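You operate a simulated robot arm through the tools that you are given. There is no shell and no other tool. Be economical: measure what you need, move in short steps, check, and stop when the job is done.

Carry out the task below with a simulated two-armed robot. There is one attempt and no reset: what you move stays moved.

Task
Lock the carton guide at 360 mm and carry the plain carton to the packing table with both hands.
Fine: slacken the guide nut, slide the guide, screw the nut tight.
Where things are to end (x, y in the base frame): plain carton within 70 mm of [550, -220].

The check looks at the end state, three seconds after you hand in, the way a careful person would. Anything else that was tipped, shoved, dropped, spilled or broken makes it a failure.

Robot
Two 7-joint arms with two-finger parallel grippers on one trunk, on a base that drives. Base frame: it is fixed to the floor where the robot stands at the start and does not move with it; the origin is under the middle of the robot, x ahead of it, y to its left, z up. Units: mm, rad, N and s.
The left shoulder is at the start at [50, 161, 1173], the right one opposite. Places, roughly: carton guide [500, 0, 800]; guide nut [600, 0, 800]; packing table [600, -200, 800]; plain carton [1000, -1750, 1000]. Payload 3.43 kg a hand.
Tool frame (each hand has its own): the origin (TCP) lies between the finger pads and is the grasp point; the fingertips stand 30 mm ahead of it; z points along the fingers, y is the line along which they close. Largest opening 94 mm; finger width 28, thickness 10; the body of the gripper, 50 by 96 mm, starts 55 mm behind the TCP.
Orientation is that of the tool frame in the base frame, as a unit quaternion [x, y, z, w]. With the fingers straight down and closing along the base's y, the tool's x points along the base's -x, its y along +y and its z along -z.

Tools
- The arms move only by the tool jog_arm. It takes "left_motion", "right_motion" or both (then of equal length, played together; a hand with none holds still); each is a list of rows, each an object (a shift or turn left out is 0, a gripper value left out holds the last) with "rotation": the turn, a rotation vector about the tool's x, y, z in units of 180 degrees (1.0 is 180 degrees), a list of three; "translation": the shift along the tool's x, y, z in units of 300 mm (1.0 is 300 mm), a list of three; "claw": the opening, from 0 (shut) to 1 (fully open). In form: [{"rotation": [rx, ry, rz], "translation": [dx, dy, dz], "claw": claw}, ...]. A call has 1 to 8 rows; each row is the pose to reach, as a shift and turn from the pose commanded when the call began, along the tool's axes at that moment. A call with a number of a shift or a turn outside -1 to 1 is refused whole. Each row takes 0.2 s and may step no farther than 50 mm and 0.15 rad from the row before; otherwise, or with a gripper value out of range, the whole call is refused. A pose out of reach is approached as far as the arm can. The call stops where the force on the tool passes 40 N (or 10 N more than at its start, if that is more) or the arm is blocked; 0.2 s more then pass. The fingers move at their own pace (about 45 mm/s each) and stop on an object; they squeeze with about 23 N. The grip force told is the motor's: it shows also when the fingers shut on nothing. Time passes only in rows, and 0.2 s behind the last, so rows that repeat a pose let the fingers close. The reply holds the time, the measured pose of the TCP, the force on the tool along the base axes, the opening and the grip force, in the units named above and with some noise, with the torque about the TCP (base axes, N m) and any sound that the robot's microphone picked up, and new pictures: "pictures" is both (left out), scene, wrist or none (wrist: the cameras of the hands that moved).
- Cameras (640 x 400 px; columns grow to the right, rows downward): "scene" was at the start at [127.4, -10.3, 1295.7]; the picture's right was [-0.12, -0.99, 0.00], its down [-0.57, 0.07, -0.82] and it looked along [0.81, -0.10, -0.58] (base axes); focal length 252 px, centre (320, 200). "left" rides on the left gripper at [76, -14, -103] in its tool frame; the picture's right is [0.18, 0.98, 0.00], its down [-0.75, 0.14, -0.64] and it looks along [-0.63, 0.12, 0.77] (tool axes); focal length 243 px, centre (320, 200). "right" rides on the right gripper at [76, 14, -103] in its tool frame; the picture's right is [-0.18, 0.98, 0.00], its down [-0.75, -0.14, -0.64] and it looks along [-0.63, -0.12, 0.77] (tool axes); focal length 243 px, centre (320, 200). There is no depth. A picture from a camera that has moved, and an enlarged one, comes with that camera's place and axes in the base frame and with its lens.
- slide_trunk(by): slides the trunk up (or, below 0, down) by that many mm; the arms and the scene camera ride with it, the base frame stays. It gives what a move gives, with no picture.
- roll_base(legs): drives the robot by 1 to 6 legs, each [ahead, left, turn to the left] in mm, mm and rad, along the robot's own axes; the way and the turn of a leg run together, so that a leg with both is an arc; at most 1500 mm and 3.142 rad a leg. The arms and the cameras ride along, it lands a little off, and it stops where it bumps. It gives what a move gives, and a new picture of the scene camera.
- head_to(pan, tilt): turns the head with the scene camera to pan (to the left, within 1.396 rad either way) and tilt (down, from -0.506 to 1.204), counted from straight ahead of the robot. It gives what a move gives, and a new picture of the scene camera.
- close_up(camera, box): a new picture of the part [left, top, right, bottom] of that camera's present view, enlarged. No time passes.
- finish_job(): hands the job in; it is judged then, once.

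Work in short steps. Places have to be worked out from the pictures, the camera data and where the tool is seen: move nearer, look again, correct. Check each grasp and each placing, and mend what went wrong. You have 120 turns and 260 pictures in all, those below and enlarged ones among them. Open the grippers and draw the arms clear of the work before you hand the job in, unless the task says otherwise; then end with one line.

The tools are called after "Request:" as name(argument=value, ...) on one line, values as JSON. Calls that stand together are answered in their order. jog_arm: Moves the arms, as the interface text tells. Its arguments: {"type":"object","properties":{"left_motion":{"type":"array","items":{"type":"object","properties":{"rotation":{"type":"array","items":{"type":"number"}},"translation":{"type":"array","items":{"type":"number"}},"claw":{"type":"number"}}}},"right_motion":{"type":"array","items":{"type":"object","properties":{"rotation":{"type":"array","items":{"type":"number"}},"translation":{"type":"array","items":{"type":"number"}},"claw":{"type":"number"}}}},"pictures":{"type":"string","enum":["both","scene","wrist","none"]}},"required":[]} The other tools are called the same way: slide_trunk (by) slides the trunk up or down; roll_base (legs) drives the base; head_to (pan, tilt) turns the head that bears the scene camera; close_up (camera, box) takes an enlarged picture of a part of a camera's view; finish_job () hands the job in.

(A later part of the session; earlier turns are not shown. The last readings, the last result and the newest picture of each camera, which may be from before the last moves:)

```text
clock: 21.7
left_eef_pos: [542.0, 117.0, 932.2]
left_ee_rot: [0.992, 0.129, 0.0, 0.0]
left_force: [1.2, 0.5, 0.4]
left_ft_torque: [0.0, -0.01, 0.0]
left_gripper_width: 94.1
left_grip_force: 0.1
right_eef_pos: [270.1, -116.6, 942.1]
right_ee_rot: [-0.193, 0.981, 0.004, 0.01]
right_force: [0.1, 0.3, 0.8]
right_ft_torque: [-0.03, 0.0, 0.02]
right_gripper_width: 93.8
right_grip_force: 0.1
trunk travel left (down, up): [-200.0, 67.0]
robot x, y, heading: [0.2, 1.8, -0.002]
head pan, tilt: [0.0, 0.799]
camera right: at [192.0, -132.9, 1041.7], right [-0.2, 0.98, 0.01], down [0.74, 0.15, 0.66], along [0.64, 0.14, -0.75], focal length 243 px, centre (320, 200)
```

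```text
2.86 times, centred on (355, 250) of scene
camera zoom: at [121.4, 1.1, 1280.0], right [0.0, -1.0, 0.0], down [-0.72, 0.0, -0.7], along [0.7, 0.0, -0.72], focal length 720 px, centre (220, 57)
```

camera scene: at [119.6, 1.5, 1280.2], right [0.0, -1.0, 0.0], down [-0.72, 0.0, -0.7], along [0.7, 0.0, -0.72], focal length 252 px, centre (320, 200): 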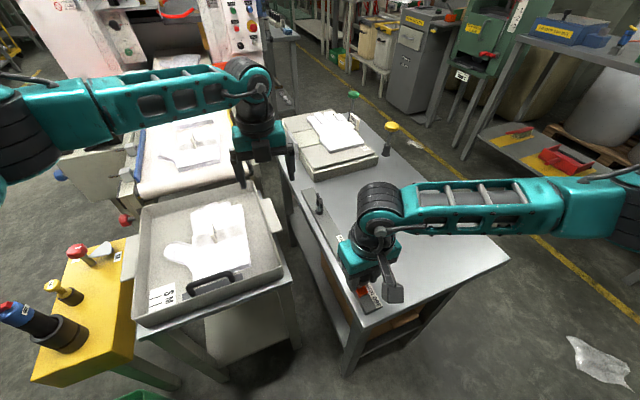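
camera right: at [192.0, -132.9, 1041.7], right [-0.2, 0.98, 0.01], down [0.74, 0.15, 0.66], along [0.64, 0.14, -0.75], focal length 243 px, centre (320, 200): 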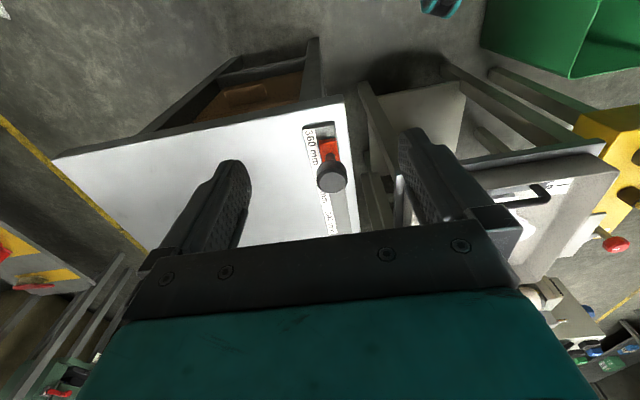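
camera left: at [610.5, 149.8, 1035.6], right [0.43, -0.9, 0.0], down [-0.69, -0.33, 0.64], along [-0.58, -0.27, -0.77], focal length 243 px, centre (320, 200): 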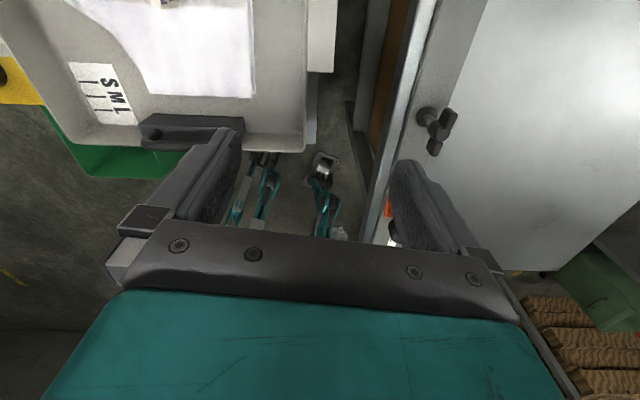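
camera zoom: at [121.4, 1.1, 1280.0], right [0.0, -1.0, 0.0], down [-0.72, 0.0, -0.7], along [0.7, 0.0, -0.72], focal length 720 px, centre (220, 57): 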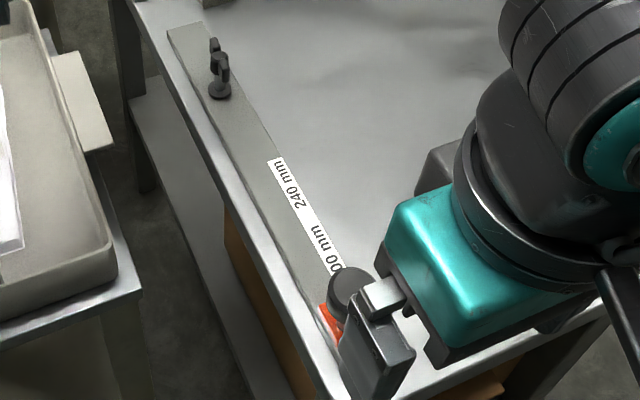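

I move the right hand off to its side to clear the scene camera's view of the scale.

Request:
jog_arm(right_motion=[{"translation": [0, -0.1, -0.1], "rotation": [0, 0, 0.03]}, {"translation": [0, -0.2, -0.2], "rotation": [0, 0, 0.06]}, {"translation": [0, -0.3, -0.3], "rotation": [0, 0, 0.09]}, {"translation": [0, -0.4, -0.4], "rotation": [0, 0, 0.12]}, {"translation": [0, -0.5, -0.5], "rotation": [0, 0, 0.125]}], pictures="none")

Request:
close_up(camera="scene", box=[290, 180, 420, 320])

Request:
close_up(camera="scene", box=[330, 250, 390, 320])

```text
clock: 22.9
left_eef_pos: [542.5, 116.5, 932.5]
left_ee_rot: [0.992, 0.128, 0.0, 0.0]
left_force: [-0.2, 0.0, 0.4]
left_ft_torque: [-0.01, -0.02, 0.02]
left_gripper_width: 94.1
left_grip_force: 0.1
right_eef_pos: [326.7, -257.7, 1092.4]
right_ee_rot: [0.002, 1.0, 0.007, 0.009]
right_force: [-1.2, -0.1, 0.5]
right_ft_torque: [0.01, -0.03, -0.01]
right_gripper_width: 94.2
right_grip_force: 0.1
trunk travel left (down, up): [-200.0, 67.0]
robot x, y, heading: [2.5, 0.3, 0.001]
head pan, tilt: [0.0, 0.799]
```

```text
2.86 times, centred on (355, 250) of scene
camera zoom: at [121.6, 1.2, 1279.9], right [0.0, -1.0, 0.0], down [-0.72, 0.0, -0.7], along [0.7, 0.0, -0.72], focal length 720 px, centre (220, 57)
```

zoom: 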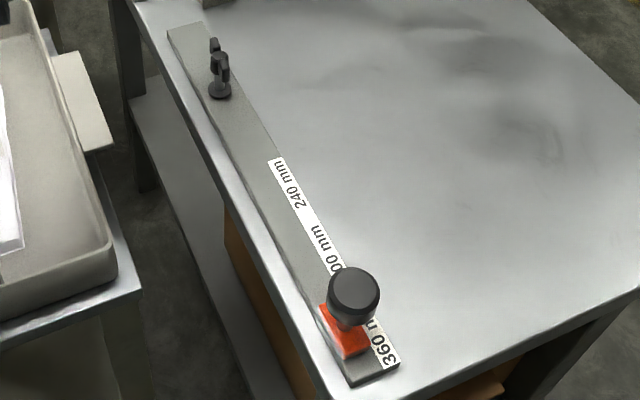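

```text
5.71 times, centred on (360, 285) of scene
camera zoom: at [121.6, 1.2, 1279.9], right [0.0, -1.0, 0.0], down [-0.72, 0.0, -0.7], along [0.7, 0.0, -0.72], focal length 1441 px, centre (91, -286)
```

zoom: 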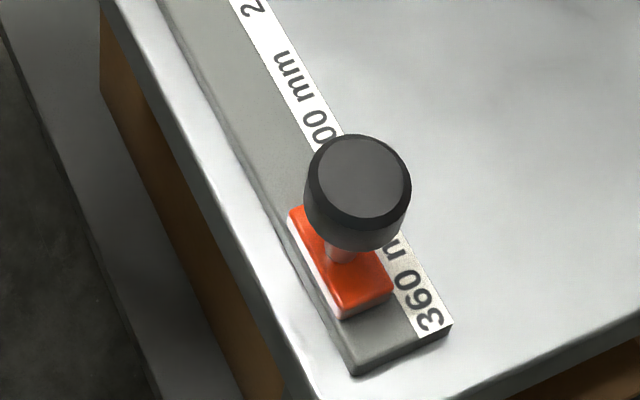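

The slide sits on its stop at 360. The travel was 120 mm, and the start and stop positions lie evenly either side of the 300 label. Now the left hand goes back over the nut to tighten it.

Request:
jog_arm(left_motion=[{"translation": [0, 0.14, 0]}, {"translation": [0, 0.28, 0]}, {"translation": [0, 0.4, 0]}, {"translation": [0, 0.4, 0.12]}, {"translation": [0, 0.4, 0.25]}, {"translation": [0, 0.4, 0.25]}], pictures="wrist")

Request:
close_up(camera="left", box=[220, 60, 420, 200])

```text
clock: 24.3
left_eef_pos: [572.7, -1.4, 855.5]
left_ee_rot: [0.992, 0.13, -0.001, -0.001]
left_force: [0.4, 0.6, 0.1]
left_ft_torque: [-0.02, 0.0, -0.04]
left_gripper_width: 93.9
left_grip_force: 0.0
right_eef_pos: [326.3, -256.1, 1092.4]
right_ee_rot: [0.002, 1.0, 0.007, 0.01]
right_force: [-0.1, 0.0, 0.0]
right_ft_torque: [0.02, -0.05, 0.03]
right_gripper_width: 93.9
right_grip_force: 0.0
trunk travel left (down, up): [-200.0, 67.0]
robot x, y, heading: [-0.5, 4.8, 0.005]
head pan, tilt: [0.0, 0.799]
camera left: at [643.0, 32.5, 958.9], right [0.43, -0.9, 0.0], down [-0.69, -0.33, 0.64], along [-0.58, -0.28, -0.77], focal length 243 px, centre (320, 200)
```

left: 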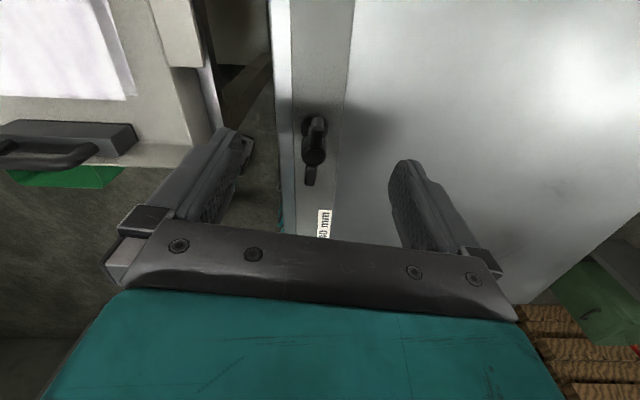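

```text
2.86 times, centred on (320, 130) of left
camera zoom: at [643.0, 32.5, 958.9], right [0.43, -0.9, 0.0], down [-0.69, -0.33, 0.64], along [-0.58, -0.28, -0.77], focal length 693 px, centre (320, 400)
```

zoom: 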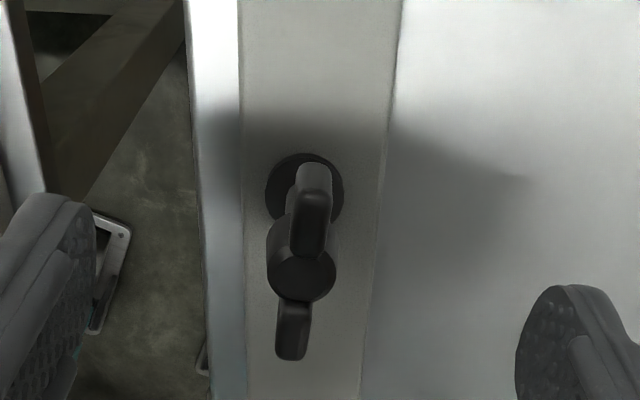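

The wings line up with the hand. I shift 2.5 mm sideways, go down and grip the nut again.

Request:
jog_arm(left_motion=[{"translation": [-0.003, -0.0083, 0.07]}, {"translation": [-0.003, -0.0083, 0.133]}, {"translation": [-0.003, -0.0083, 0.133], "claw": 0}, {"translation": [-0.003, -0.0083, 0.133], "claw": 0}, {"translation": [-0.003, -0.0083, 0.133], "claw": 0}, {"translation": [-0.003, -0.0083, 0.133], "claw": 0}, {"translation": [-0.003, -0.0083, 0.133], "claw": 0}, {"translation": [-0.003, -0.0083, 0.133], "claw": 0}], pictures="wrist")

```text
clock: 26.1
left_eef_pos: [571.4, 2.1, 817.3]
left_ee_rot: [0.992, 0.128, 0.0, 0.001]
left_force: [1.1, -1.9, -1.0]
left_ft_torque: [-0.03, -0.1, -0.05]
left_gripper_width: 16.7
left_grip_force: 42.8
right_eef_pos: [324.7, -256.9, 1091.4]
right_ee_rot: [0.001, 1.0, 0.007, 0.01]
right_force: [0.1, -0.8, -0.4]
right_ft_torque: [-0.01, -0.02, -0.03]
right_gripper_width: 94.0
right_grip_force: 0.1
trunk travel left (down, up): [-200.0, 67.0]
robot x, y, heading: [-1.1, -0.4, 0.005]
head pan, tilt: [0.0, 0.799]
camera left: at [640.4, 35.7, 919.6], right [0.43, -0.9, 0.0], down [-0.69, -0.33, 0.64], along [-0.58, -0.28, -0.77], focal length 243 px, centre (320, 200)
```

left: 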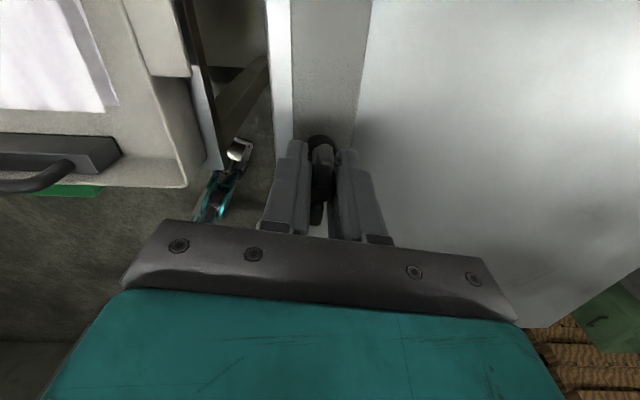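

Well gripped with little side force. I turn it clockwise to tighten.

Request:
jog_arm(left_motion=[{"rotation": [0, 0, 0.046]}, {"rotation": [0, 0, 0.092]}, {"rotation": [0, 0, 0.138]}, {"rotation": [0, 0, 0.184]}, {"rotation": [0, 0, 0.23]}, {"rotation": [0, 0, 0.276]}, {"rotation": [0, 0, 0.322]}, {"rotation": [0, 0, 0.368]}], pictures="wrist")

Request:
jog_arm(left_motion=[{"rotation": [0, 0, 0.046]}, {"rotation": [0, 0, 0.092]}, {"rotation": [0, 0, 0.138]}, {"rotation": [0, 0, 0.184]}, {"rotation": [0, 0, 0.23]}, {"rotation": [0, 0, 0.276]}, {"rotation": [0, 0, 0.322]}, {"rotation": [0, 0, 0.368]}], pictures="wrist")

```text
clock: 27.9
left_eef_pos: [570.7, 2.2, 816.3]
left_ee_rot: [0.9, -0.436, -0.001, 0.0]
left_force: [-0.6, -14.9, -6.8]
left_ft_torque: [-0.03, 0.13, 0.0]
left_gripper_width: 16.9
left_grip_force: 45.0
right_eef_pos: [326.4, -257.1, 1090.8]
right_ee_rot: [0.002, 1.0, 0.007, 0.01]
right_force: [1.1, -0.3, -0.1]
right_ft_torque: [0.0, 0.01, 0.02]
right_gripper_width: 94.0
right_grip_force: 0.1
trunk travel left (down, up): [-200.0, 67.0]
robot x, y, heading: [4.6, -1.9, 0.005]
head pan, tilt: [0.0, 0.799]
camera left: at [628.6, -49.2, 919.4], right [-0.66, -0.75, 0.0], down [-0.58, 0.5, 0.64], along [-0.48, 0.42, -0.77], focal length 243 px, centre (320, 200)
```

left: 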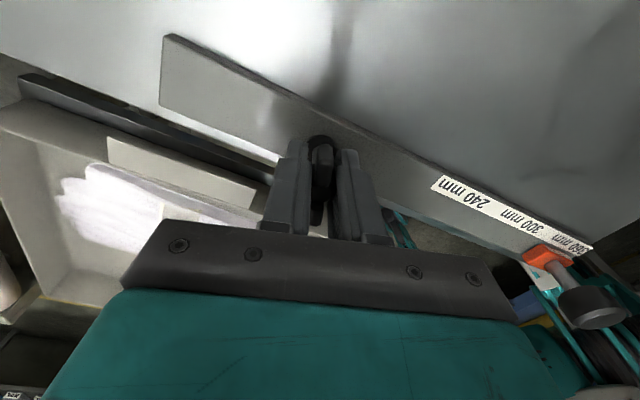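

```text
clock: 29.7
left_eef_pos: [569.6, 1.4, 816.2]
left_ee_rot: [-0.516, 0.857, 0.0, -0.002]
left_force: [-12.9, -15.9, -13.2]
left_ft_torque: [0.31, -0.12, 0.0]
left_gripper_width: 16.8
left_grip_force: 44.6
right_eef_pos: [325.9, -258.8, 1091.4]
right_ee_rot: [0.002, 1.0, 0.008, 0.009]
right_force: [0.3, -0.3, -0.2]
right_ft_torque: [0.01, -0.01, 0.0]
right_gripper_width: 94.1
right_grip_force: 0.1
trunk travel left (down, up): [-200.0, 67.0]
robot x, y, heading: [-3.2, 0.7, 0.001]
head pan, tilt: [0.0, 0.799]
camera left: at [546.6, -72.4, 919.2], right [-0.95, 0.3, 0.0], down [0.23, 0.73, 0.64], along [0.19, 0.61, -0.77], focal length 243 px, centre (320, 200)
```

left: 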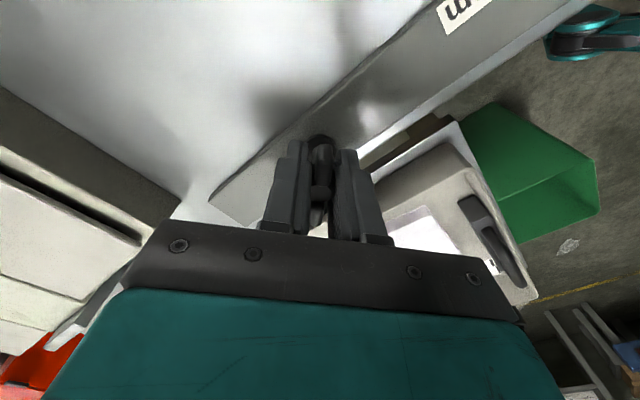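

133° of tightening done. I follow the nut down a millimetre and continue, looking for the torque to build.

Request:
jog_arm(left_motion=[{"translation": [0, 0, 0.004], "rotation": [0, 0, 0.046]}, {"translation": [0, 0, 0.004], "rotation": [0, 0, 0.092]}, {"translation": [0, 0, 0.004], "rotation": [0, 0, 0.138]}, {"translation": [0, 0, 0.004], "rotation": [0, 0, 0.184]}, {"translation": [0, 0, 0.004], "rotation": [0, 0, 0.23]}, {"translation": [0, 0, 0.004], "rotation": [0, 0, 0.276]}], pictures="wrist")

```text
clock: 31.1
left_eef_pos: [569.9, 2.7, 816.9]
left_ee_rot: [-0.109, 0.994, -0.001, -0.002]
left_force: [-15.6, -10.4, -8.3]
left_ft_torque: [-0.01, -0.15, 0.25]
left_gripper_width: 16.8
left_grip_force: 45.7
right_eef_pos: [326.0, -257.9, 1091.8]
right_ee_rot: [0.003, 1.0, 0.007, 0.01]
right_force: [0.6, -0.5, -0.8]
right_ft_torque: [0.01, -0.01, -0.01]
right_gripper_width: 94.1
right_grip_force: 0.1
trunk travel left (down, up): [-200.0, 67.0]
robot x, y, heading: [1.1, 0.8, 0.005]
head pan, tilt: [0.0, 0.799]
camera left: at [498.9, -27.9, 918.9], right [-0.39, 0.92, 0.0], down [0.71, 0.3, 0.64], along [0.59, 0.25, -0.77], focal length 243 px, centre (320, 200)
```

left: 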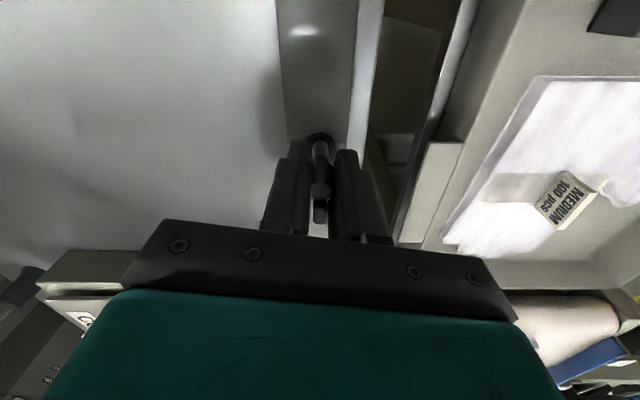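

Torque has appeared (0.25 N m). I continue clockwise until it resists firmly.

Request:
jog_arm(left_motion=[{"rotation": [0, 0, 0.035]}, {"rotation": [0, 0, 0.07]}, {"rotation": [0, 0, 0.105]}, {"rotation": [0, 0, 0.14]}, {"rotation": [0, 0, 0.175]}, {"rotation": [0, 0, 0.175]}], pictures="wrist")

```text
clock: 32.5
left_eef_pos: [577.3, 3.3, 817.6]
left_ee_rot: [0.164, 0.986, 0.0, 0.005]
left_force: [30.7, -16.7, -5.2]
left_ft_torque: [0.46, -0.01, 0.88]
left_gripper_width: 28.9
left_grip_force: 44.7
right_eef_pos: [328.1, -258.4, 1091.0]
right_ee_rot: [0.003, 1.0, 0.008, 0.008]
right_force: [0.3, 0.8, 0.1]
right_ft_torque: [-0.01, -0.02, 0.02]
right_gripper_width: 93.8
right_grip_force: 0.1
trunk travel left (down, up): [-200.0, 67.0]
robot x, y, heading: [2.0, 0.1, 0.003]
head pan, tilt: [0.0, 0.799]
camera left: at [498.6, 14.0, 918.6], right [0.14, 0.99, 0.0], down [0.75, -0.11, 0.65], along [0.64, -0.09, -0.76], focal length 243 px, centre (320, 200)
```

left: 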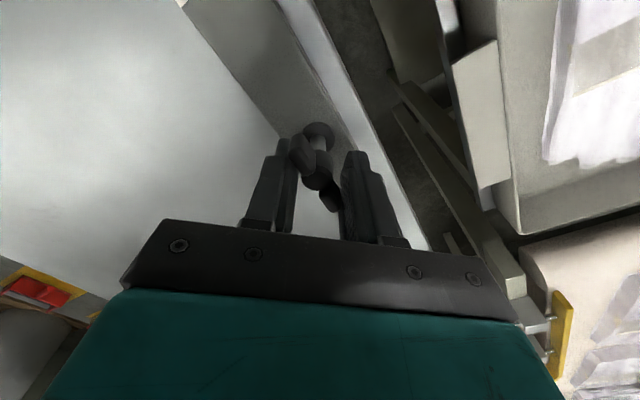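

The nut stopped and the jaws were forced open over the wings at 0.9 N m, so it is tight. I open, lift clear, and inspect.

Request:
jog_arm(left_motion=[{"claw": 0.6}, {"claw": 0.9}, {"claw": 1}, {"translation": [0, 0, -0.15]}, {"translation": [0, 0, -0.3]}, {"translation": [0, 0.15, -0.45]}, {"translation": [0, 0.3, -0.55]}, {"translation": [0, 0.45, -0.6]}], pictures="scene")

Request:
close_up(camera="scene", box=[290, 180, 420, 320])

```text
refused: row 6 steps farther than a row can; nothing moved
```

```text
2.86 times, centred on (355, 250) of scene
camera zoom: at [125.1, -0.3, 1279.6], right [0.0, -1.0, 0.0], down [-0.72, 0.0, -0.69], along [0.69, 0.0, -0.72], focal length 720 px, centre (220, 57)
```

zoom: 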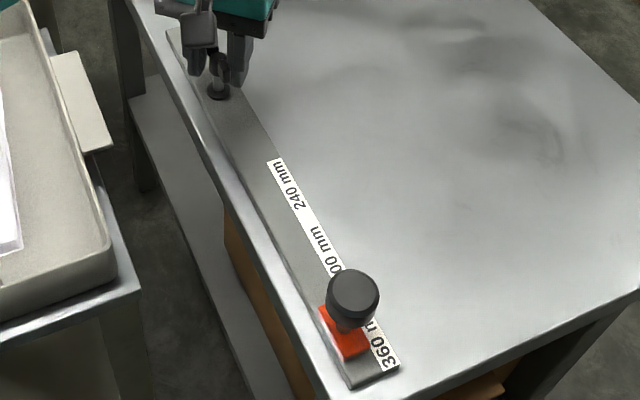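

That step was too long. I repeat it with shorter rows.

Request:
jog_arm(left_motion=[{"claw": 0.6}, {"claw": 0.9}, {"claw": 1}, {"translation": [0, 0, -0.14]}, {"translation": [0, 0, -0.28]}, {"translation": [0, 0.1, -0.38]}, {"translation": [0, 0.22, -0.46]}, {"translation": [0, 0.35, -0.52]}], pictures="scene")

Request:
close_up(camera="scene", box=[290, 180, 420, 320])

```text
clock: 34.3
left_eef_pos: [607.9, 105.2, 970.9]
left_ee_rot: [0.164, 0.986, -0.001, 0.0]
left_force: [1.3, -0.4, 0.1]
left_ft_torque: [0.02, 0.0, -0.01]
left_gripper_width: 94.0
left_grip_force: 0.0
right_eef_pos: [325.9, -256.9, 1092.4]
right_ee_rot: [0.002, 1.0, 0.006, 0.009]
right_force: [-0.3, -0.2, -0.1]
right_ft_torque: [0.01, -0.02, 0.01]
right_gripper_width: 93.9
right_grip_force: 0.0
trunk travel left (down, up): [-200.0, 67.0]
robot x, y, heading: [0.0, -1.5, -0.001]
head pan, tilt: [0.0, 0.799]
camera scene: at [121.6, 1.8, 1279.9], right [0.0, -1.0, 0.0], down [-0.72, 0.0, -0.7], along [0.7, 0.0, -0.72], focal length 252 px, centre (320, 200)
```

scene: 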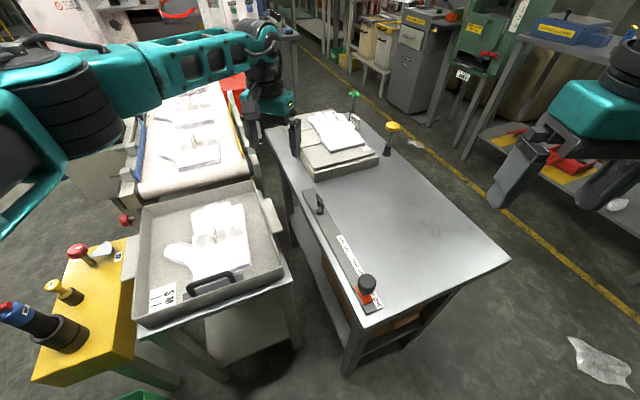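

```text
2.86 times, centred on (355, 250) of scene
camera zoom: at [121.6, 1.8, 1279.9], right [0.0, -1.0, 0.0], down [-0.72, 0.0, -0.7], along [0.7, 0.0, -0.72], focal length 720 px, centre (220, 57)
```

zoom: 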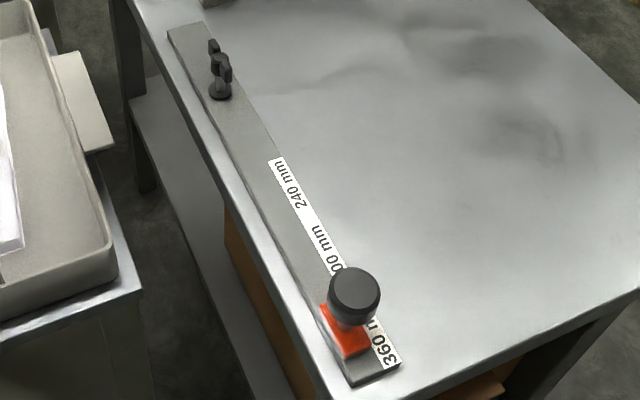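

The nut is tight, with its wings back in their original direction, and the guide reads 360. Next is the carton: I fold the left hand back and up so I can turn and look.

Request:
jog_arm(left_motion=[{"translation": [0.1, 0.015, -0.077], "rotation": [0, 0, -0.02]}, {"translation": [0.22, 0.03, -0.15], "rotation": [0, 0, -0.04]}, {"translation": [0.34, 0.05, -0.23], "rotation": [0, 0, -0.06]}, {"translation": [0.46, 0.065, -0.31], "rotation": [0, 0, -0.08]}, {"translation": [0.58, 0.08, -0.39], "rotation": [0, 0, -0.1]}, {"translation": [0.7, 0.097, -0.46], "rotation": [0, 0, -0.105]}], right_motion=[{"translation": [0, 0, -0.03]}, {"translation": [0, 0, -0.06]}, {"translation": [0, 0, -0.06]}, {"translation": [0, 0, -0.06]}, {"translation": [0, 0, -0.06]}, {"translation": [0, 0, -0.06]}], pictures="none")

Request:
head_to(pan=-1.39, tilt=0.3)

```text
clock: 35.7
left_eef_pos: [414.9, 199.3, 1112.0]
left_ee_rot: [-0.002, 1.0, 0.001, 0.001]
left_force: [-0.3, 0.6, -0.4]
left_ft_torque: [-0.02, -0.01, -0.02]
left_gripper_width: 94.1
left_grip_force: 0.1
right_eef_pos: [325.5, -257.4, 1109.6]
right_ee_rot: [0.002, 1.0, 0.007, 0.009]
right_force: [0.8, -1.0, 1.1]
right_ft_torque: [0.03, 0.0, 0.03]
right_gripper_width: 94.1
right_grip_force: 0.0
trunk travel left (down, up): [-200.0, 67.0]
robot x, y, heading: [1.4, 0.3, 0.002]
head pan, tilt: [0.0, 0.799]
```

```text
clock: 37.2
left_eef_pos: [417.8, 199.5, 1111.9]
left_ee_rot: [0.0, 1.0, 0.001, -0.001]
left_force: [-0.2, 0.0, -0.2]
left_ft_torque: [0.01, 0.02, -0.03]
left_gripper_width: 94.2
left_grip_force: 0.0
right_eef_pos: [325.7, -258.0, 1109.0]
right_ee_rot: [0.002, 1.0, 0.007, 0.01]
right_force: [0.1, -0.2, -0.1]
right_ft_torque: [-0.02, 0.03, -0.01]
right_gripper_width: 93.9
right_grip_force: 0.1
trunk travel left (down, up): [-200.0, 67.0]
robot x, y, heading: [-1.9, 1.1, 0.001]
head pan, tilt: [-1.389, 0.3]
camera scene: at [58.1, -90.6, 1324.3], right [-0.98, -0.18, 0.0], down [-0.05, 0.29, -0.96], along [0.17, -0.94, -0.3], focal length 252 px, centre (320, 200)
```

scene: 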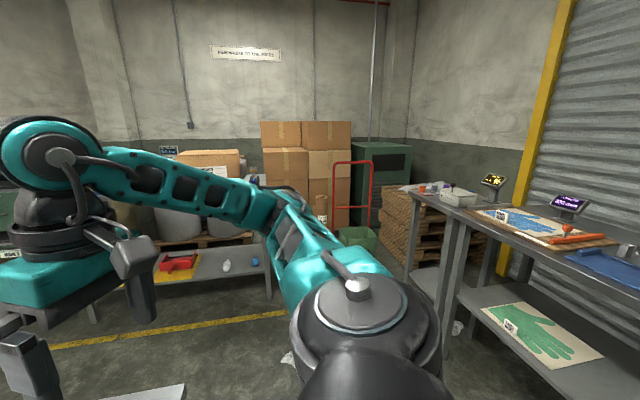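

The right arm hides the shelf. I turn the base right in place to face it (hands are well above the table), with the head ahead.

Request:
roll_base(legs=[[0, 0, -1.2]])

Request:
head_to(pan=0.0, tilt=0.3)

```text
clock: 40.6
left_eef_pos: [336.0, -316.6, 1112.2]
left_ee_rot: [0.566, 0.825, -0.001, 0.0]
left_force: [1.2, -0.1, -0.3]
left_ft_torque: [0.03, -0.01, 0.0]
left_gripper_width: 94.1
left_grip_force: 0.0
right_eef_pos: [-121.9, -394.3, 1108.9]
right_ee_rot: [0.567, 0.823, 0.0, 0.013]
right_force: [0.0, -0.5, 0.7]
right_ft_torque: [-0.04, -0.02, -0.01]
right_gripper_width: 93.8
right_grip_force: 0.1
trunk travel left (down, up): [-200.0, 67.0]
robot x, y, heading: [0.1, -1.0, -1.2]
head pan, tilt: [-1.389, 0.3]
camera scene: at [-64.2, -85.1, 1324.3], right [-0.52, 0.85, 0.0], down [0.25, 0.16, -0.96], along [-0.81, -0.5, -0.3], focal length 252 px, centre (320, 200)
```

scene: 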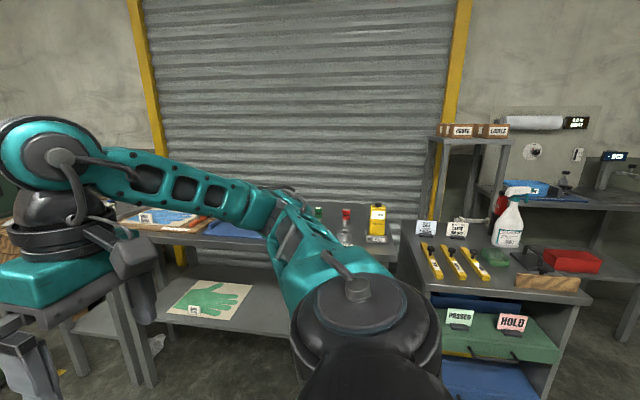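

```text
clock: 42.1
left_eef_pos: [335.5, -315.5, 1112.6]
left_ee_rot: [0.566, 0.825, 0.0, 0.0]
left_force: [-0.1, -1.2, 0.6]
left_ft_torque: [0.0, -0.01, 0.01]
left_gripper_width: 94.0
left_grip_force: 0.0
right_eef_pos: [-123.5, -394.0, 1108.7]
right_ee_rot: [0.567, 0.824, 0.0, 0.012]
right_force: [0.1, 0.9, -0.2]
right_ft_torque: [0.02, 0.0, -0.03]
right_gripper_width: 94.0
right_grip_force: 0.0
trunk travel left (down, up): [-200.0, 67.0]
robot x, y, heading: [3.6, 3.1, -1.2]
head pan, tilt: [0.0, 0.3]
camera scene: at [49.2, -123.2, 1324.3], right [-0.93, -0.36, 0.0], down [-0.11, 0.28, -0.96], along [0.35, -0.89, -0.3], focal length 252 px, centre (320, 200)
```

scene: 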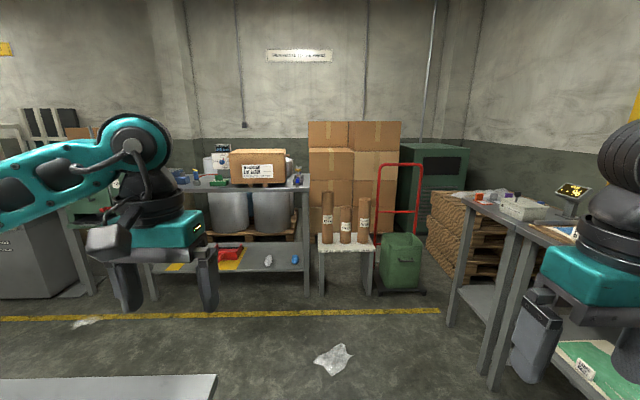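

The carton on the shelf is visible. I enlarge it to see whether this is the plain one and what surrounds it.

Request:
close_up(camera="scene", box=[160, 120, 400, 280])

Request:
close_up(camera="scene", box=[200, 130, 320, 210])

```text
2.50 times, centred on (280, 200) of scene
camera zoom: at [49.2, -123.2, 1324.3], right [-0.93, -0.36, 0.0], down [-0.11, 0.28, -0.96], along [0.35, -0.89, -0.3], focal length 630 px, centre (420, 200)
```

zoom: 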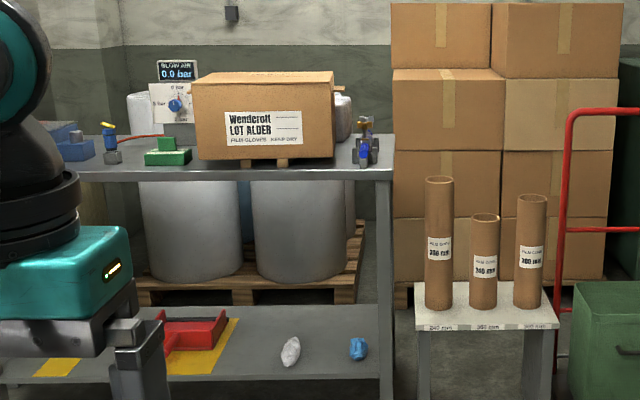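

```text
5.00 times, centred on (260, 170) of scene
camera zoom: at [49.2, -123.2, 1324.3], right [-0.93, -0.36, 0.0], down [-0.11, 0.28, -0.96], along [0.35, -0.89, -0.3], focal length 1261 px, centre (620, 350)
```

zoom: 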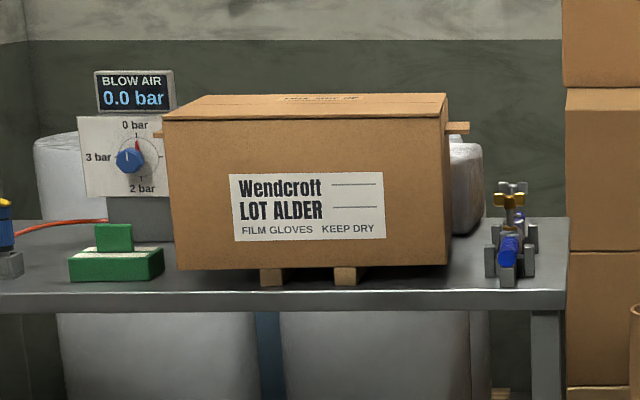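

This is the only loose carton: about 360 wide, on two skids, with a tab at each end near the top. It is roughly 1.9 m ahead of me and 0.42 m left. I drive ahead past the table corner, then sidestep left, keeping off the plastic sheet on the floor.

Request:
roll_base(legs=[[880, 0, 0], [0, 420, 0.02]])

Request:
close_up(camera="scene", box=[200, 120, 440, 280])

```text
clock: 43.5
left_eef_pos: [342.9, -337.7, 1112.6]
left_ee_rot: [0.564, 0.826, 0.0, 0.0]
left_force: [0.2, 0.4, 0.0]
left_ft_torque: [0.02, 0.0, -0.01]
left_gripper_width: 94.1
left_grip_force: 0.2
right_eef_pos: [-115.2, -420.0, 1109.3]
right_ee_rot: [0.565, 0.825, 0.0, 0.011]
right_force: [1.2, 0.2, 0.1]
right_ft_torque: [0.0, -0.01, 0.02]
right_gripper_width: 94.1
right_grip_force: 0.1
trunk travel left (down, up): [-200.0, 67.0]
robot x, y, heading: [8.9, -22.3, -1.192]
head pan, tilt: [0.0, 0.3]
stopped in leg 1: the robot was blocked; the commanded pose is now the measured one
camera scene: at [55.7, -146.9, 1324.3], right [-0.93, -0.37, 0.0], down [-0.11, 0.28, -0.96], along [0.35, -0.89, -0.3], focal length 252 px, centre (320, 200)
```

scene: 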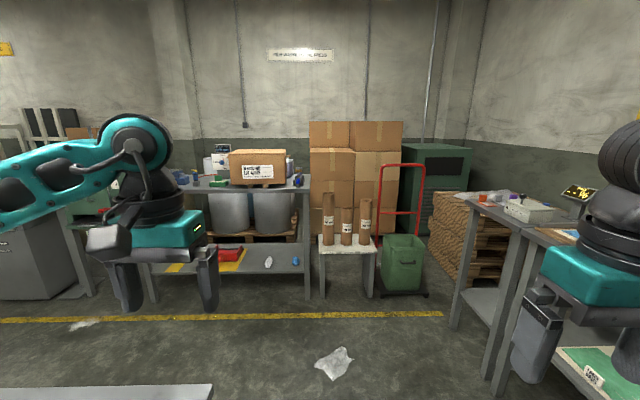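

```text
2.50 times, centred on (320, 200) of scene
camera zoom: at [55.7, -146.9, 1324.3], right [-0.93, -0.37, 0.0], down [-0.11, 0.28, -0.96], along [0.35, -0.89, -0.3], focal length 630 px, centre (320, 200)
```

zoom: 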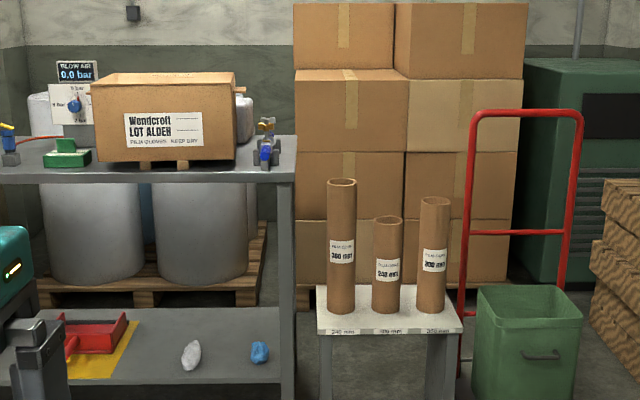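

It was blocked after 22 mm. I look down to see what I hit.

Request:
head_to(pan=0.5, tilt=1.15)

Request:
head_to(pan=-0.7, tilt=1.0)

```text
clock: 44.7
left_eef_pos: [342.8, -338.0, 1113.4]
left_ee_rot: [0.564, 0.826, 0.0, 0.001]
left_force: [-0.2, -0.1, 0.3]
left_ft_torque: [0.03, 0.02, 0.0]
left_gripper_width: 94.0
left_grip_force: 0.0
right_eef_pos: [-115.0, -419.3, 1109.3]
right_ee_rot: [0.566, 0.825, 0.0, 0.011]
right_force: [-0.1, 0.1, -0.3]
right_ft_torque: [0.0, 0.0, 0.01]
right_gripper_width: 94.2
right_grip_force: 0.0
trunk travel left (down, up): [-200.0, 67.0]
robot x, y, heading: [8.5, -22.5, -1.198]
head pan, tilt: [0.499, 1.15]
camera scene: at [67.3, -98.3, 1255.1], right [-0.64, -0.77, 0.0], down [-0.7, 0.59, -0.41], along [0.31, -0.26, -0.91], focal length 252 px, centre (320, 200)
```

scene: 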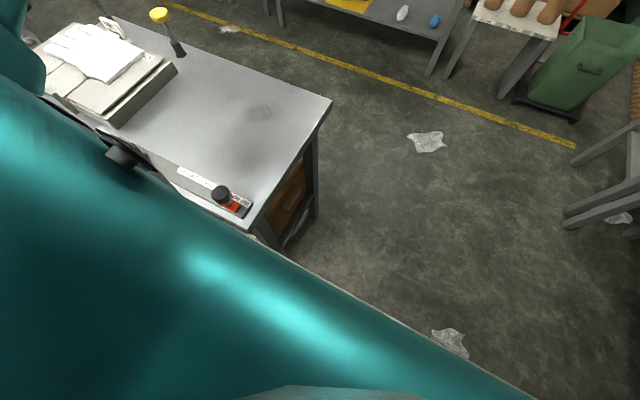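

```text
clock: 46.1
left_eef_pos: [341.9, -338.6, 1112.7]
left_ee_rot: [0.563, 0.826, -0.001, 0.0]
left_force: [0.5, 1.1, -0.3]
left_ft_torque: [-0.01, -0.02, 0.0]
left_gripper_width: 94.2
left_grip_force: 0.1
right_eef_pos: [-115.2, -419.4, 1109.2]
right_ee_rot: [0.566, 0.825, 0.001, 0.012]
right_force: [0.0, -0.5, -0.2]
right_ft_torque: [0.01, 0.0, -0.02]
right_gripper_width: 94.0
right_grip_force: 0.1
trunk travel left (down, up): [-200.0, 67.0]
robot x, y, heading: [3.4, -27.7, -1.194]
head pan, tilt: [-0.7, 1.0]
camera scene: at [-0.6, -126.0, 1264.8], right [-0.95, 0.32, 0.0], down [0.27, 0.8, -0.54], along [-0.17, -0.51, -0.84], focal length 252 px, centre (320, 200)
```

scene: 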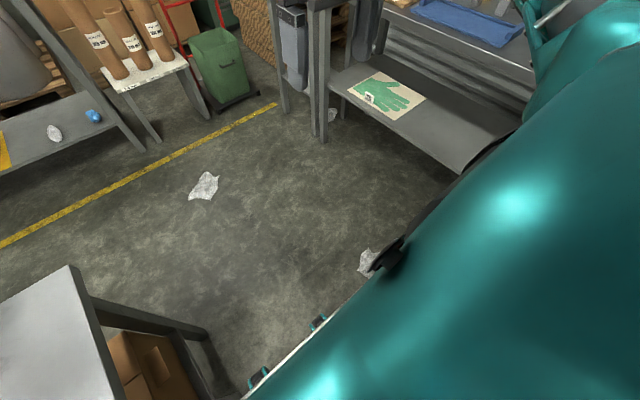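

The base touched the packing table's near corner on the left. I back off a little, sidestep right 110, then go ahead.

Request:
roll_base(legs=[[-25, -10, 0], [0, -110, 0.015], [850, 0, 0]])

Request:
head_to(pan=0.5, tilt=0.75)

```text
clock: 51.9
left_eef_pos: [552.2, -1164.9, 1112.3]
left_ee_rot: [0.56, 0.828, -0.001, -0.001]
left_force: [-0.7, 0.7, -0.2]
left_ft_torque: [0.02, -0.02, -0.01]
left_gripper_width: 94.0
left_grip_force: 0.1
right_eef_pos: [96.4, -1248.5, 1108.5]
right_ee_rot: [0.563, 0.826, -0.001, 0.011]
right_force: [-0.2, 0.5, -0.5]
right_ft_torque: [-0.02, -0.01, 0.0]
right_gripper_width: 94.2
right_grip_force: 0.0
trunk travel left (down, up): [-200.0, 67.0]
robot x, y, heading: [213.6, -852.6, -1.188]
head pan, tilt: [-0.7, 1.0]
camera scene: at [206.9, -955.0, 1264.8], right [-0.95, 0.31, 0.0], down [0.26, 0.8, -0.54], along [-0.17, -0.51, -0.84], focal length 252 px, centre (320, 200)
```

scene: 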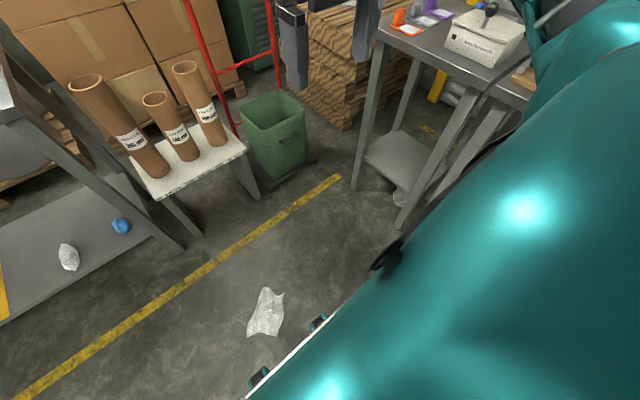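

```text
clock: 53.3
left_eef_pos: [552.7, -1164.1, 1113.3]
left_ee_rot: [0.56, 0.828, 0.0, 0.001]
left_force: [-0.4, -0.1, -1.5]
left_ft_torque: [0.04, 0.01, -0.02]
left_gripper_width: 94.0
left_grip_force: 0.1
right_eef_pos: [94.6, -1249.6, 1109.8]
right_ee_rot: [0.562, 0.827, 0.0, 0.012]
right_force: [-0.6, -0.8, 0.5]
right_ft_torque: [-0.05, 0.03, 0.01]
right_gripper_width: 93.8
right_grip_force: 0.0
trunk travel left (down, up): [-200.0, 67.0]
robot x, y, heading: [214.3, -850.8, -1.191]
head pan, tilt: [0.499, 0.75]
camera scene: at [292.5, -941.3, 1283.9], right [-0.64, -0.77, 0.0], down [-0.53, 0.43, -0.73], along [0.56, -0.46, -0.68], focal length 252 px, centre (320, 200)
```

scene: 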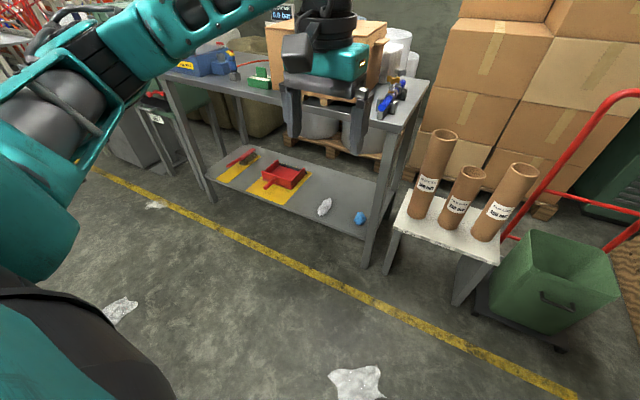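

I'm now past the table. The carton is about 1050 ahead and 510 left; I sidestep left 500 and look straight at it.

Request:
roll_base(legs=[[0, 500, 0.0]])

Request:
head_to(pan=0.0, tilt=0.45)

```text
clock: 56.2
left_eef_pos: [1011.0, -981.0, 1112.0]
left_ee_rot: [0.564, 0.826, 0.0, 0.0]
left_force: [0.2, -0.4, -0.7]
left_ft_torque: [-0.01, 0.0, 0.0]
left_gripper_width: 94.1
left_grip_force: 0.0
right_eef_pos: [553.5, -1063.4, 1109.4]
right_ee_rot: [0.565, 0.825, 0.0, 0.012]
right_force: [-0.7, 0.0, 0.4]
right_ft_torque: [-0.02, -0.02, 0.0]
right_gripper_width: 93.7
right_grip_force: 0.1
trunk travel left (down, up): [-200.0, 67.0]
robot x, y, heading: [672.6, -665.3, -1.196]
head pan, tilt: [0.499, 0.75]
camera scene: at [753.1, -756.9, 1283.9], right [-0.64, -0.77, 0.0], down [-0.52, 0.44, -0.73], along [0.56, -0.47, -0.68], focal length 252 px, centre (320, 200)
```

scene: 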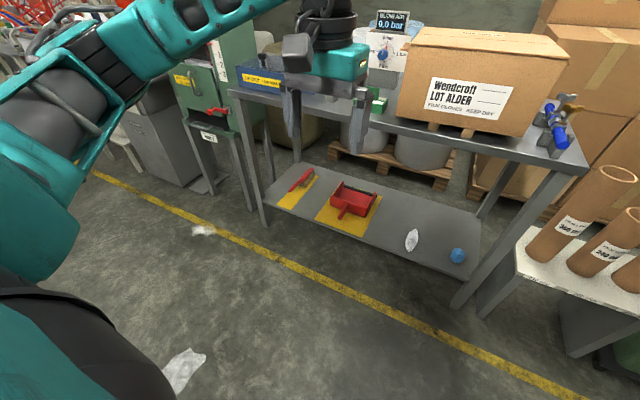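

```text
clock: 57.2
left_eef_pos: [1010.1, -981.8, 1113.0]
left_ee_rot: [0.564, 0.826, 0.0, 0.0]
left_force: [-0.3, -0.5, 0.0]
left_ft_torque: [0.02, 0.02, 0.0]
left_gripper_width: 93.9
left_grip_force: 0.1
right_eef_pos: [552.4, -1062.7, 1109.3]
right_ee_rot: [0.565, 0.825, 0.001, 0.013]
right_force: [0.1, 0.4, 0.5]
right_ft_torque: [0.02, 0.0, 0.0]
right_gripper_width: 94.2
right_grip_force: 0.1
trunk travel left (down, up): [-200.0, 67.0]
robot x, y, heading: [671.5, -665.2, -1.192]
head pan, tilt: [0.0, 0.45]
camera scene: at [723.0, -789.4, 1310.3], right [-0.93, -0.37, 0.0], down [-0.16, 0.41, -0.9], along [0.33, -0.84, -0.44], focal length 252 px, centre (320, 200)
```

scene: 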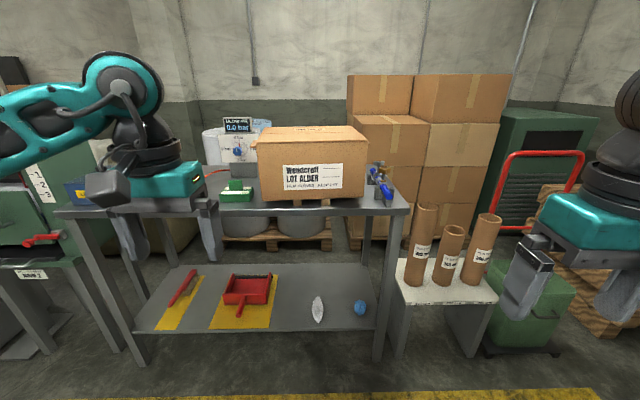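

The carton is about 380 x 286 x 220 mm with its base at z about 900. Now enlarge it to study the end tabs.

Request:
close_up(camera="scene", box=[215, 110, 415, 220])

Request:
close_up(camera="scene", box=[340, 120, 410, 215])

Request:
close_up(camera="scene", box=[205, 115, 275, 210])

```text
3.20 times, centred on (315, 165) of scene
camera zoom: at [723.0, -789.4, 1310.3], right [-0.93, -0.37, 0.0], down [-0.16, 0.41, -0.9], along [0.33, -0.84, -0.44], focal length 807 px, centre (336, 312)
```

zoom: 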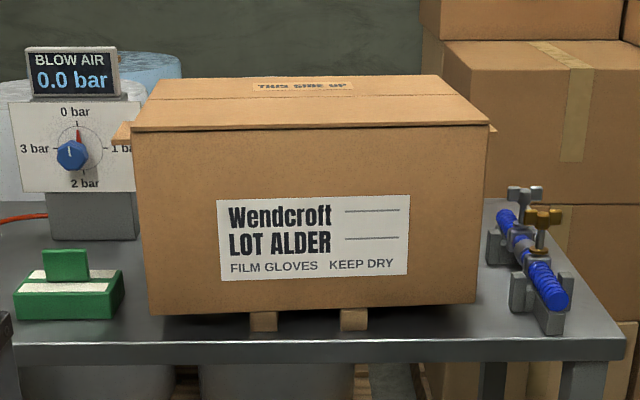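

```text
4.21 times, centred on (375, 168) of scene
camera zoom: at [723.0, -789.4, 1310.3], right [-0.93, -0.37, 0.0], down [-0.16, 0.41, -0.9], along [0.33, -0.84, -0.44], focal length 1062 px, centre (88, 337)
```

zoom: 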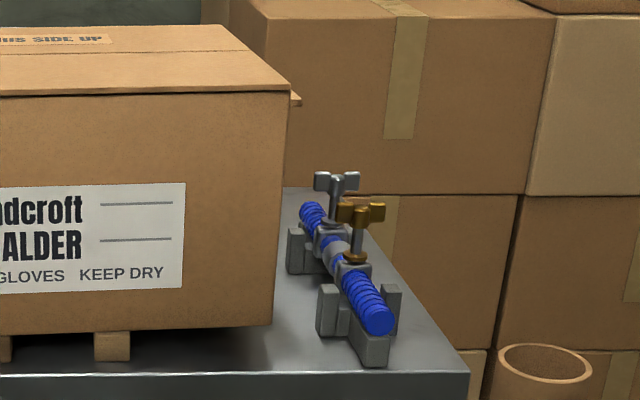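

```text
4.21 times, centred on (240, 162) of scene
camera zoom: at [723.0, -789.4, 1310.3], right [-0.93, -0.37, 0.0], down [-0.16, 0.41, -0.9], along [0.33, -0.84, -0.44], focal length 1062 px, centre (657, 358)
```

zoom: 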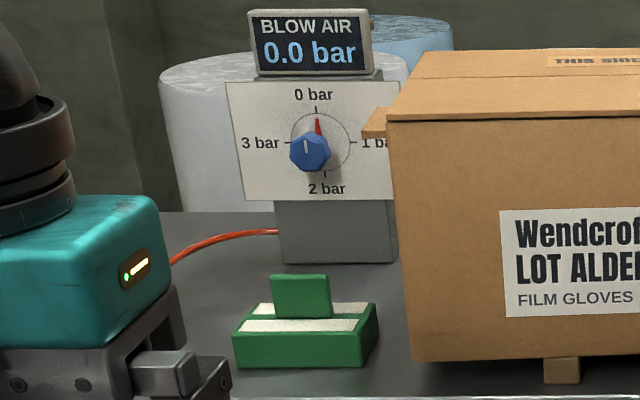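

The carton has a flat ledge-like tab at each end near the top (z about 1105). I'll pinch each tab with horizontal fingers pointing inward, one finger underneath. I form that pose here in the open, spreading the hands.

Request:
jog_arm(left_motion=[{"translation": [-0.034, 0.1, 0], "rotation": [0.042, 0, 0]}, {"translation": [-0.068, 0.2, 0], "rotation": [0.084, 0, 0]}, {"translation": [-0.1, 0.3, 0], "rotation": [0.126, 0, 0]}, {"translation": [-0.136, 0.4, 0], "rotation": [0.168, 0, 0]}, {"translation": [-0.17, 0.5, 0], "rotation": [0.21, 0, 0]}, {"translation": [-0.203, 0.573, 0], "rotation": [0.25, 0, 0]}], right_motion=[{"translation": [-0.086, -0.03, 0], "rotation": [-0.042, 0, 0]}, {"translation": [-0.172, -0.06, 0], "rotation": [-0.084, 0, 0]}, {"translation": [-0.258, -0.09, 0], "rotation": [-0.126, 0, 0]}, {"translation": [-0.344, -0.12, 0], "rotation": [-0.168, 0, 0]}, {"translation": [-0.43, -0.15, 0], "rotation": [-0.21, 0, 0]}, {"translation": [-0.517, -0.177, 0], "rotation": [-0.25, 0, 0]}], pictures="none")

Request:
jog_arm(left_motion=[{"rotation": [0.042, 0, 0]}, {"rotation": [0.084, 0, 0]}, {"rotation": [0.126, 0, 0]}, {"rotation": [0.168, 0, 0]}, {"rotation": [0.21, 0, 0]}, {"rotation": [0.25, 0, 0]}, {"rotation": [0.25, 0, 0]}], right_motion=[{"rotation": [-0.042, 0, 0]}, {"rotation": [-0.084, 0, 0]}, {"rotation": [-0.126, 0, 0]}, {"rotation": [-0.168, 0, 0]}, {"rotation": [-0.21, 0, 0]}, {"rotation": [-0.25, 0, 0]}, {"rotation": [-0.25, 0, 0]}], pictures="both")

```text
clock: 58.6
left_eef_pos: [1193.6, -976.1, 1110.9]
left_ee_rot: [0.52, 0.763, -0.317, -0.217]
left_force: [-0.2, -0.1, 0.5]
left_ft_torque: [0.01, 0.0, 0.01]
left_gripper_width: 94.2
left_grip_force: 0.1
right_eef_pos: [560.3, -1227.8, 1110.8]
right_ee_rot: [0.516, 0.762, 0.317, 0.228]
right_force: [-0.8, -0.3, -0.5]
right_ft_torque: [0.02, -0.02, 0.0]
right_gripper_width: 93.9
right_grip_force: 0.1
trunk travel left (down, up): [-200.0, 67.0]
robot x, y, heading: [673.7, -665.0, -1.198]
head pan, tilt: [0.0, 0.45]
```

```text
clock: 60.2
left_eef_pos: [1193.4, -975.8, 1113.3]
left_ee_rot: [-0.398, -0.584, 0.585, 0.398]
left_force: [-0.4, 0.5, 0.5]
left_ft_torque: [0.0, 0.0, 0.04]
left_gripper_width: 94.0
left_grip_force: 0.1
right_eef_pos: [559.5, -1225.0, 1112.6]
right_ee_rot: [0.391, 0.582, 0.585, 0.407]
right_force: [0.2, -0.2, -0.3]
right_ft_torque: [0.0, 0.01, 0.02]
right_gripper_width: 94.1
right_grip_force: 0.1
trunk travel left (down, up): [-200.0, 67.0]
robot x, y, heading: [671.7, -669.9, -1.197]
head pan, tilt: [0.0, 0.45]
camera scene: at [722.9, -789.4, 1310.4], right [-0.93, -0.37, 0.0], down [-0.16, 0.4, -0.9], along [0.33, -0.84, -0.44], focal length 252 px, centre (320, 200)
camera right: at [437.3, -1192.3, 1121.5], right [0.05, -0.16, 0.99], down [-0.32, -0.94, -0.14], along [0.95, -0.31, -0.09], focal length 243 px, centre (320, 200)
camera left: at [1260.4, -866.8, 1126.1], right [-0.07, 0.17, -0.98], down [0.87, -0.47, -0.14], along [-0.48, -0.87, -0.12], focal length 243 px, centre (320, 200)
```

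scene: 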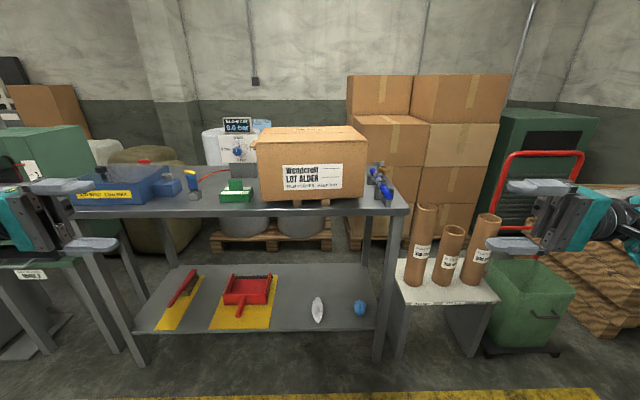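
right: 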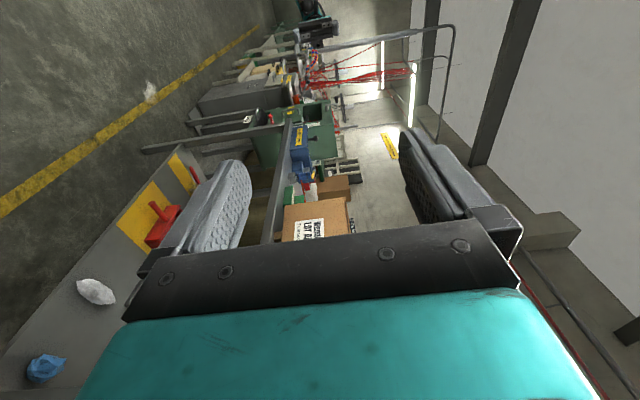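
left: 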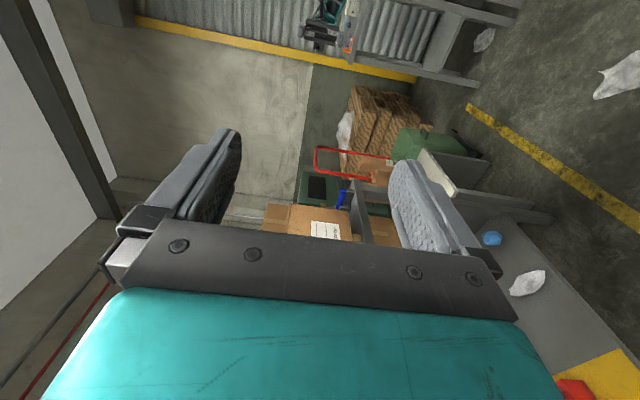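

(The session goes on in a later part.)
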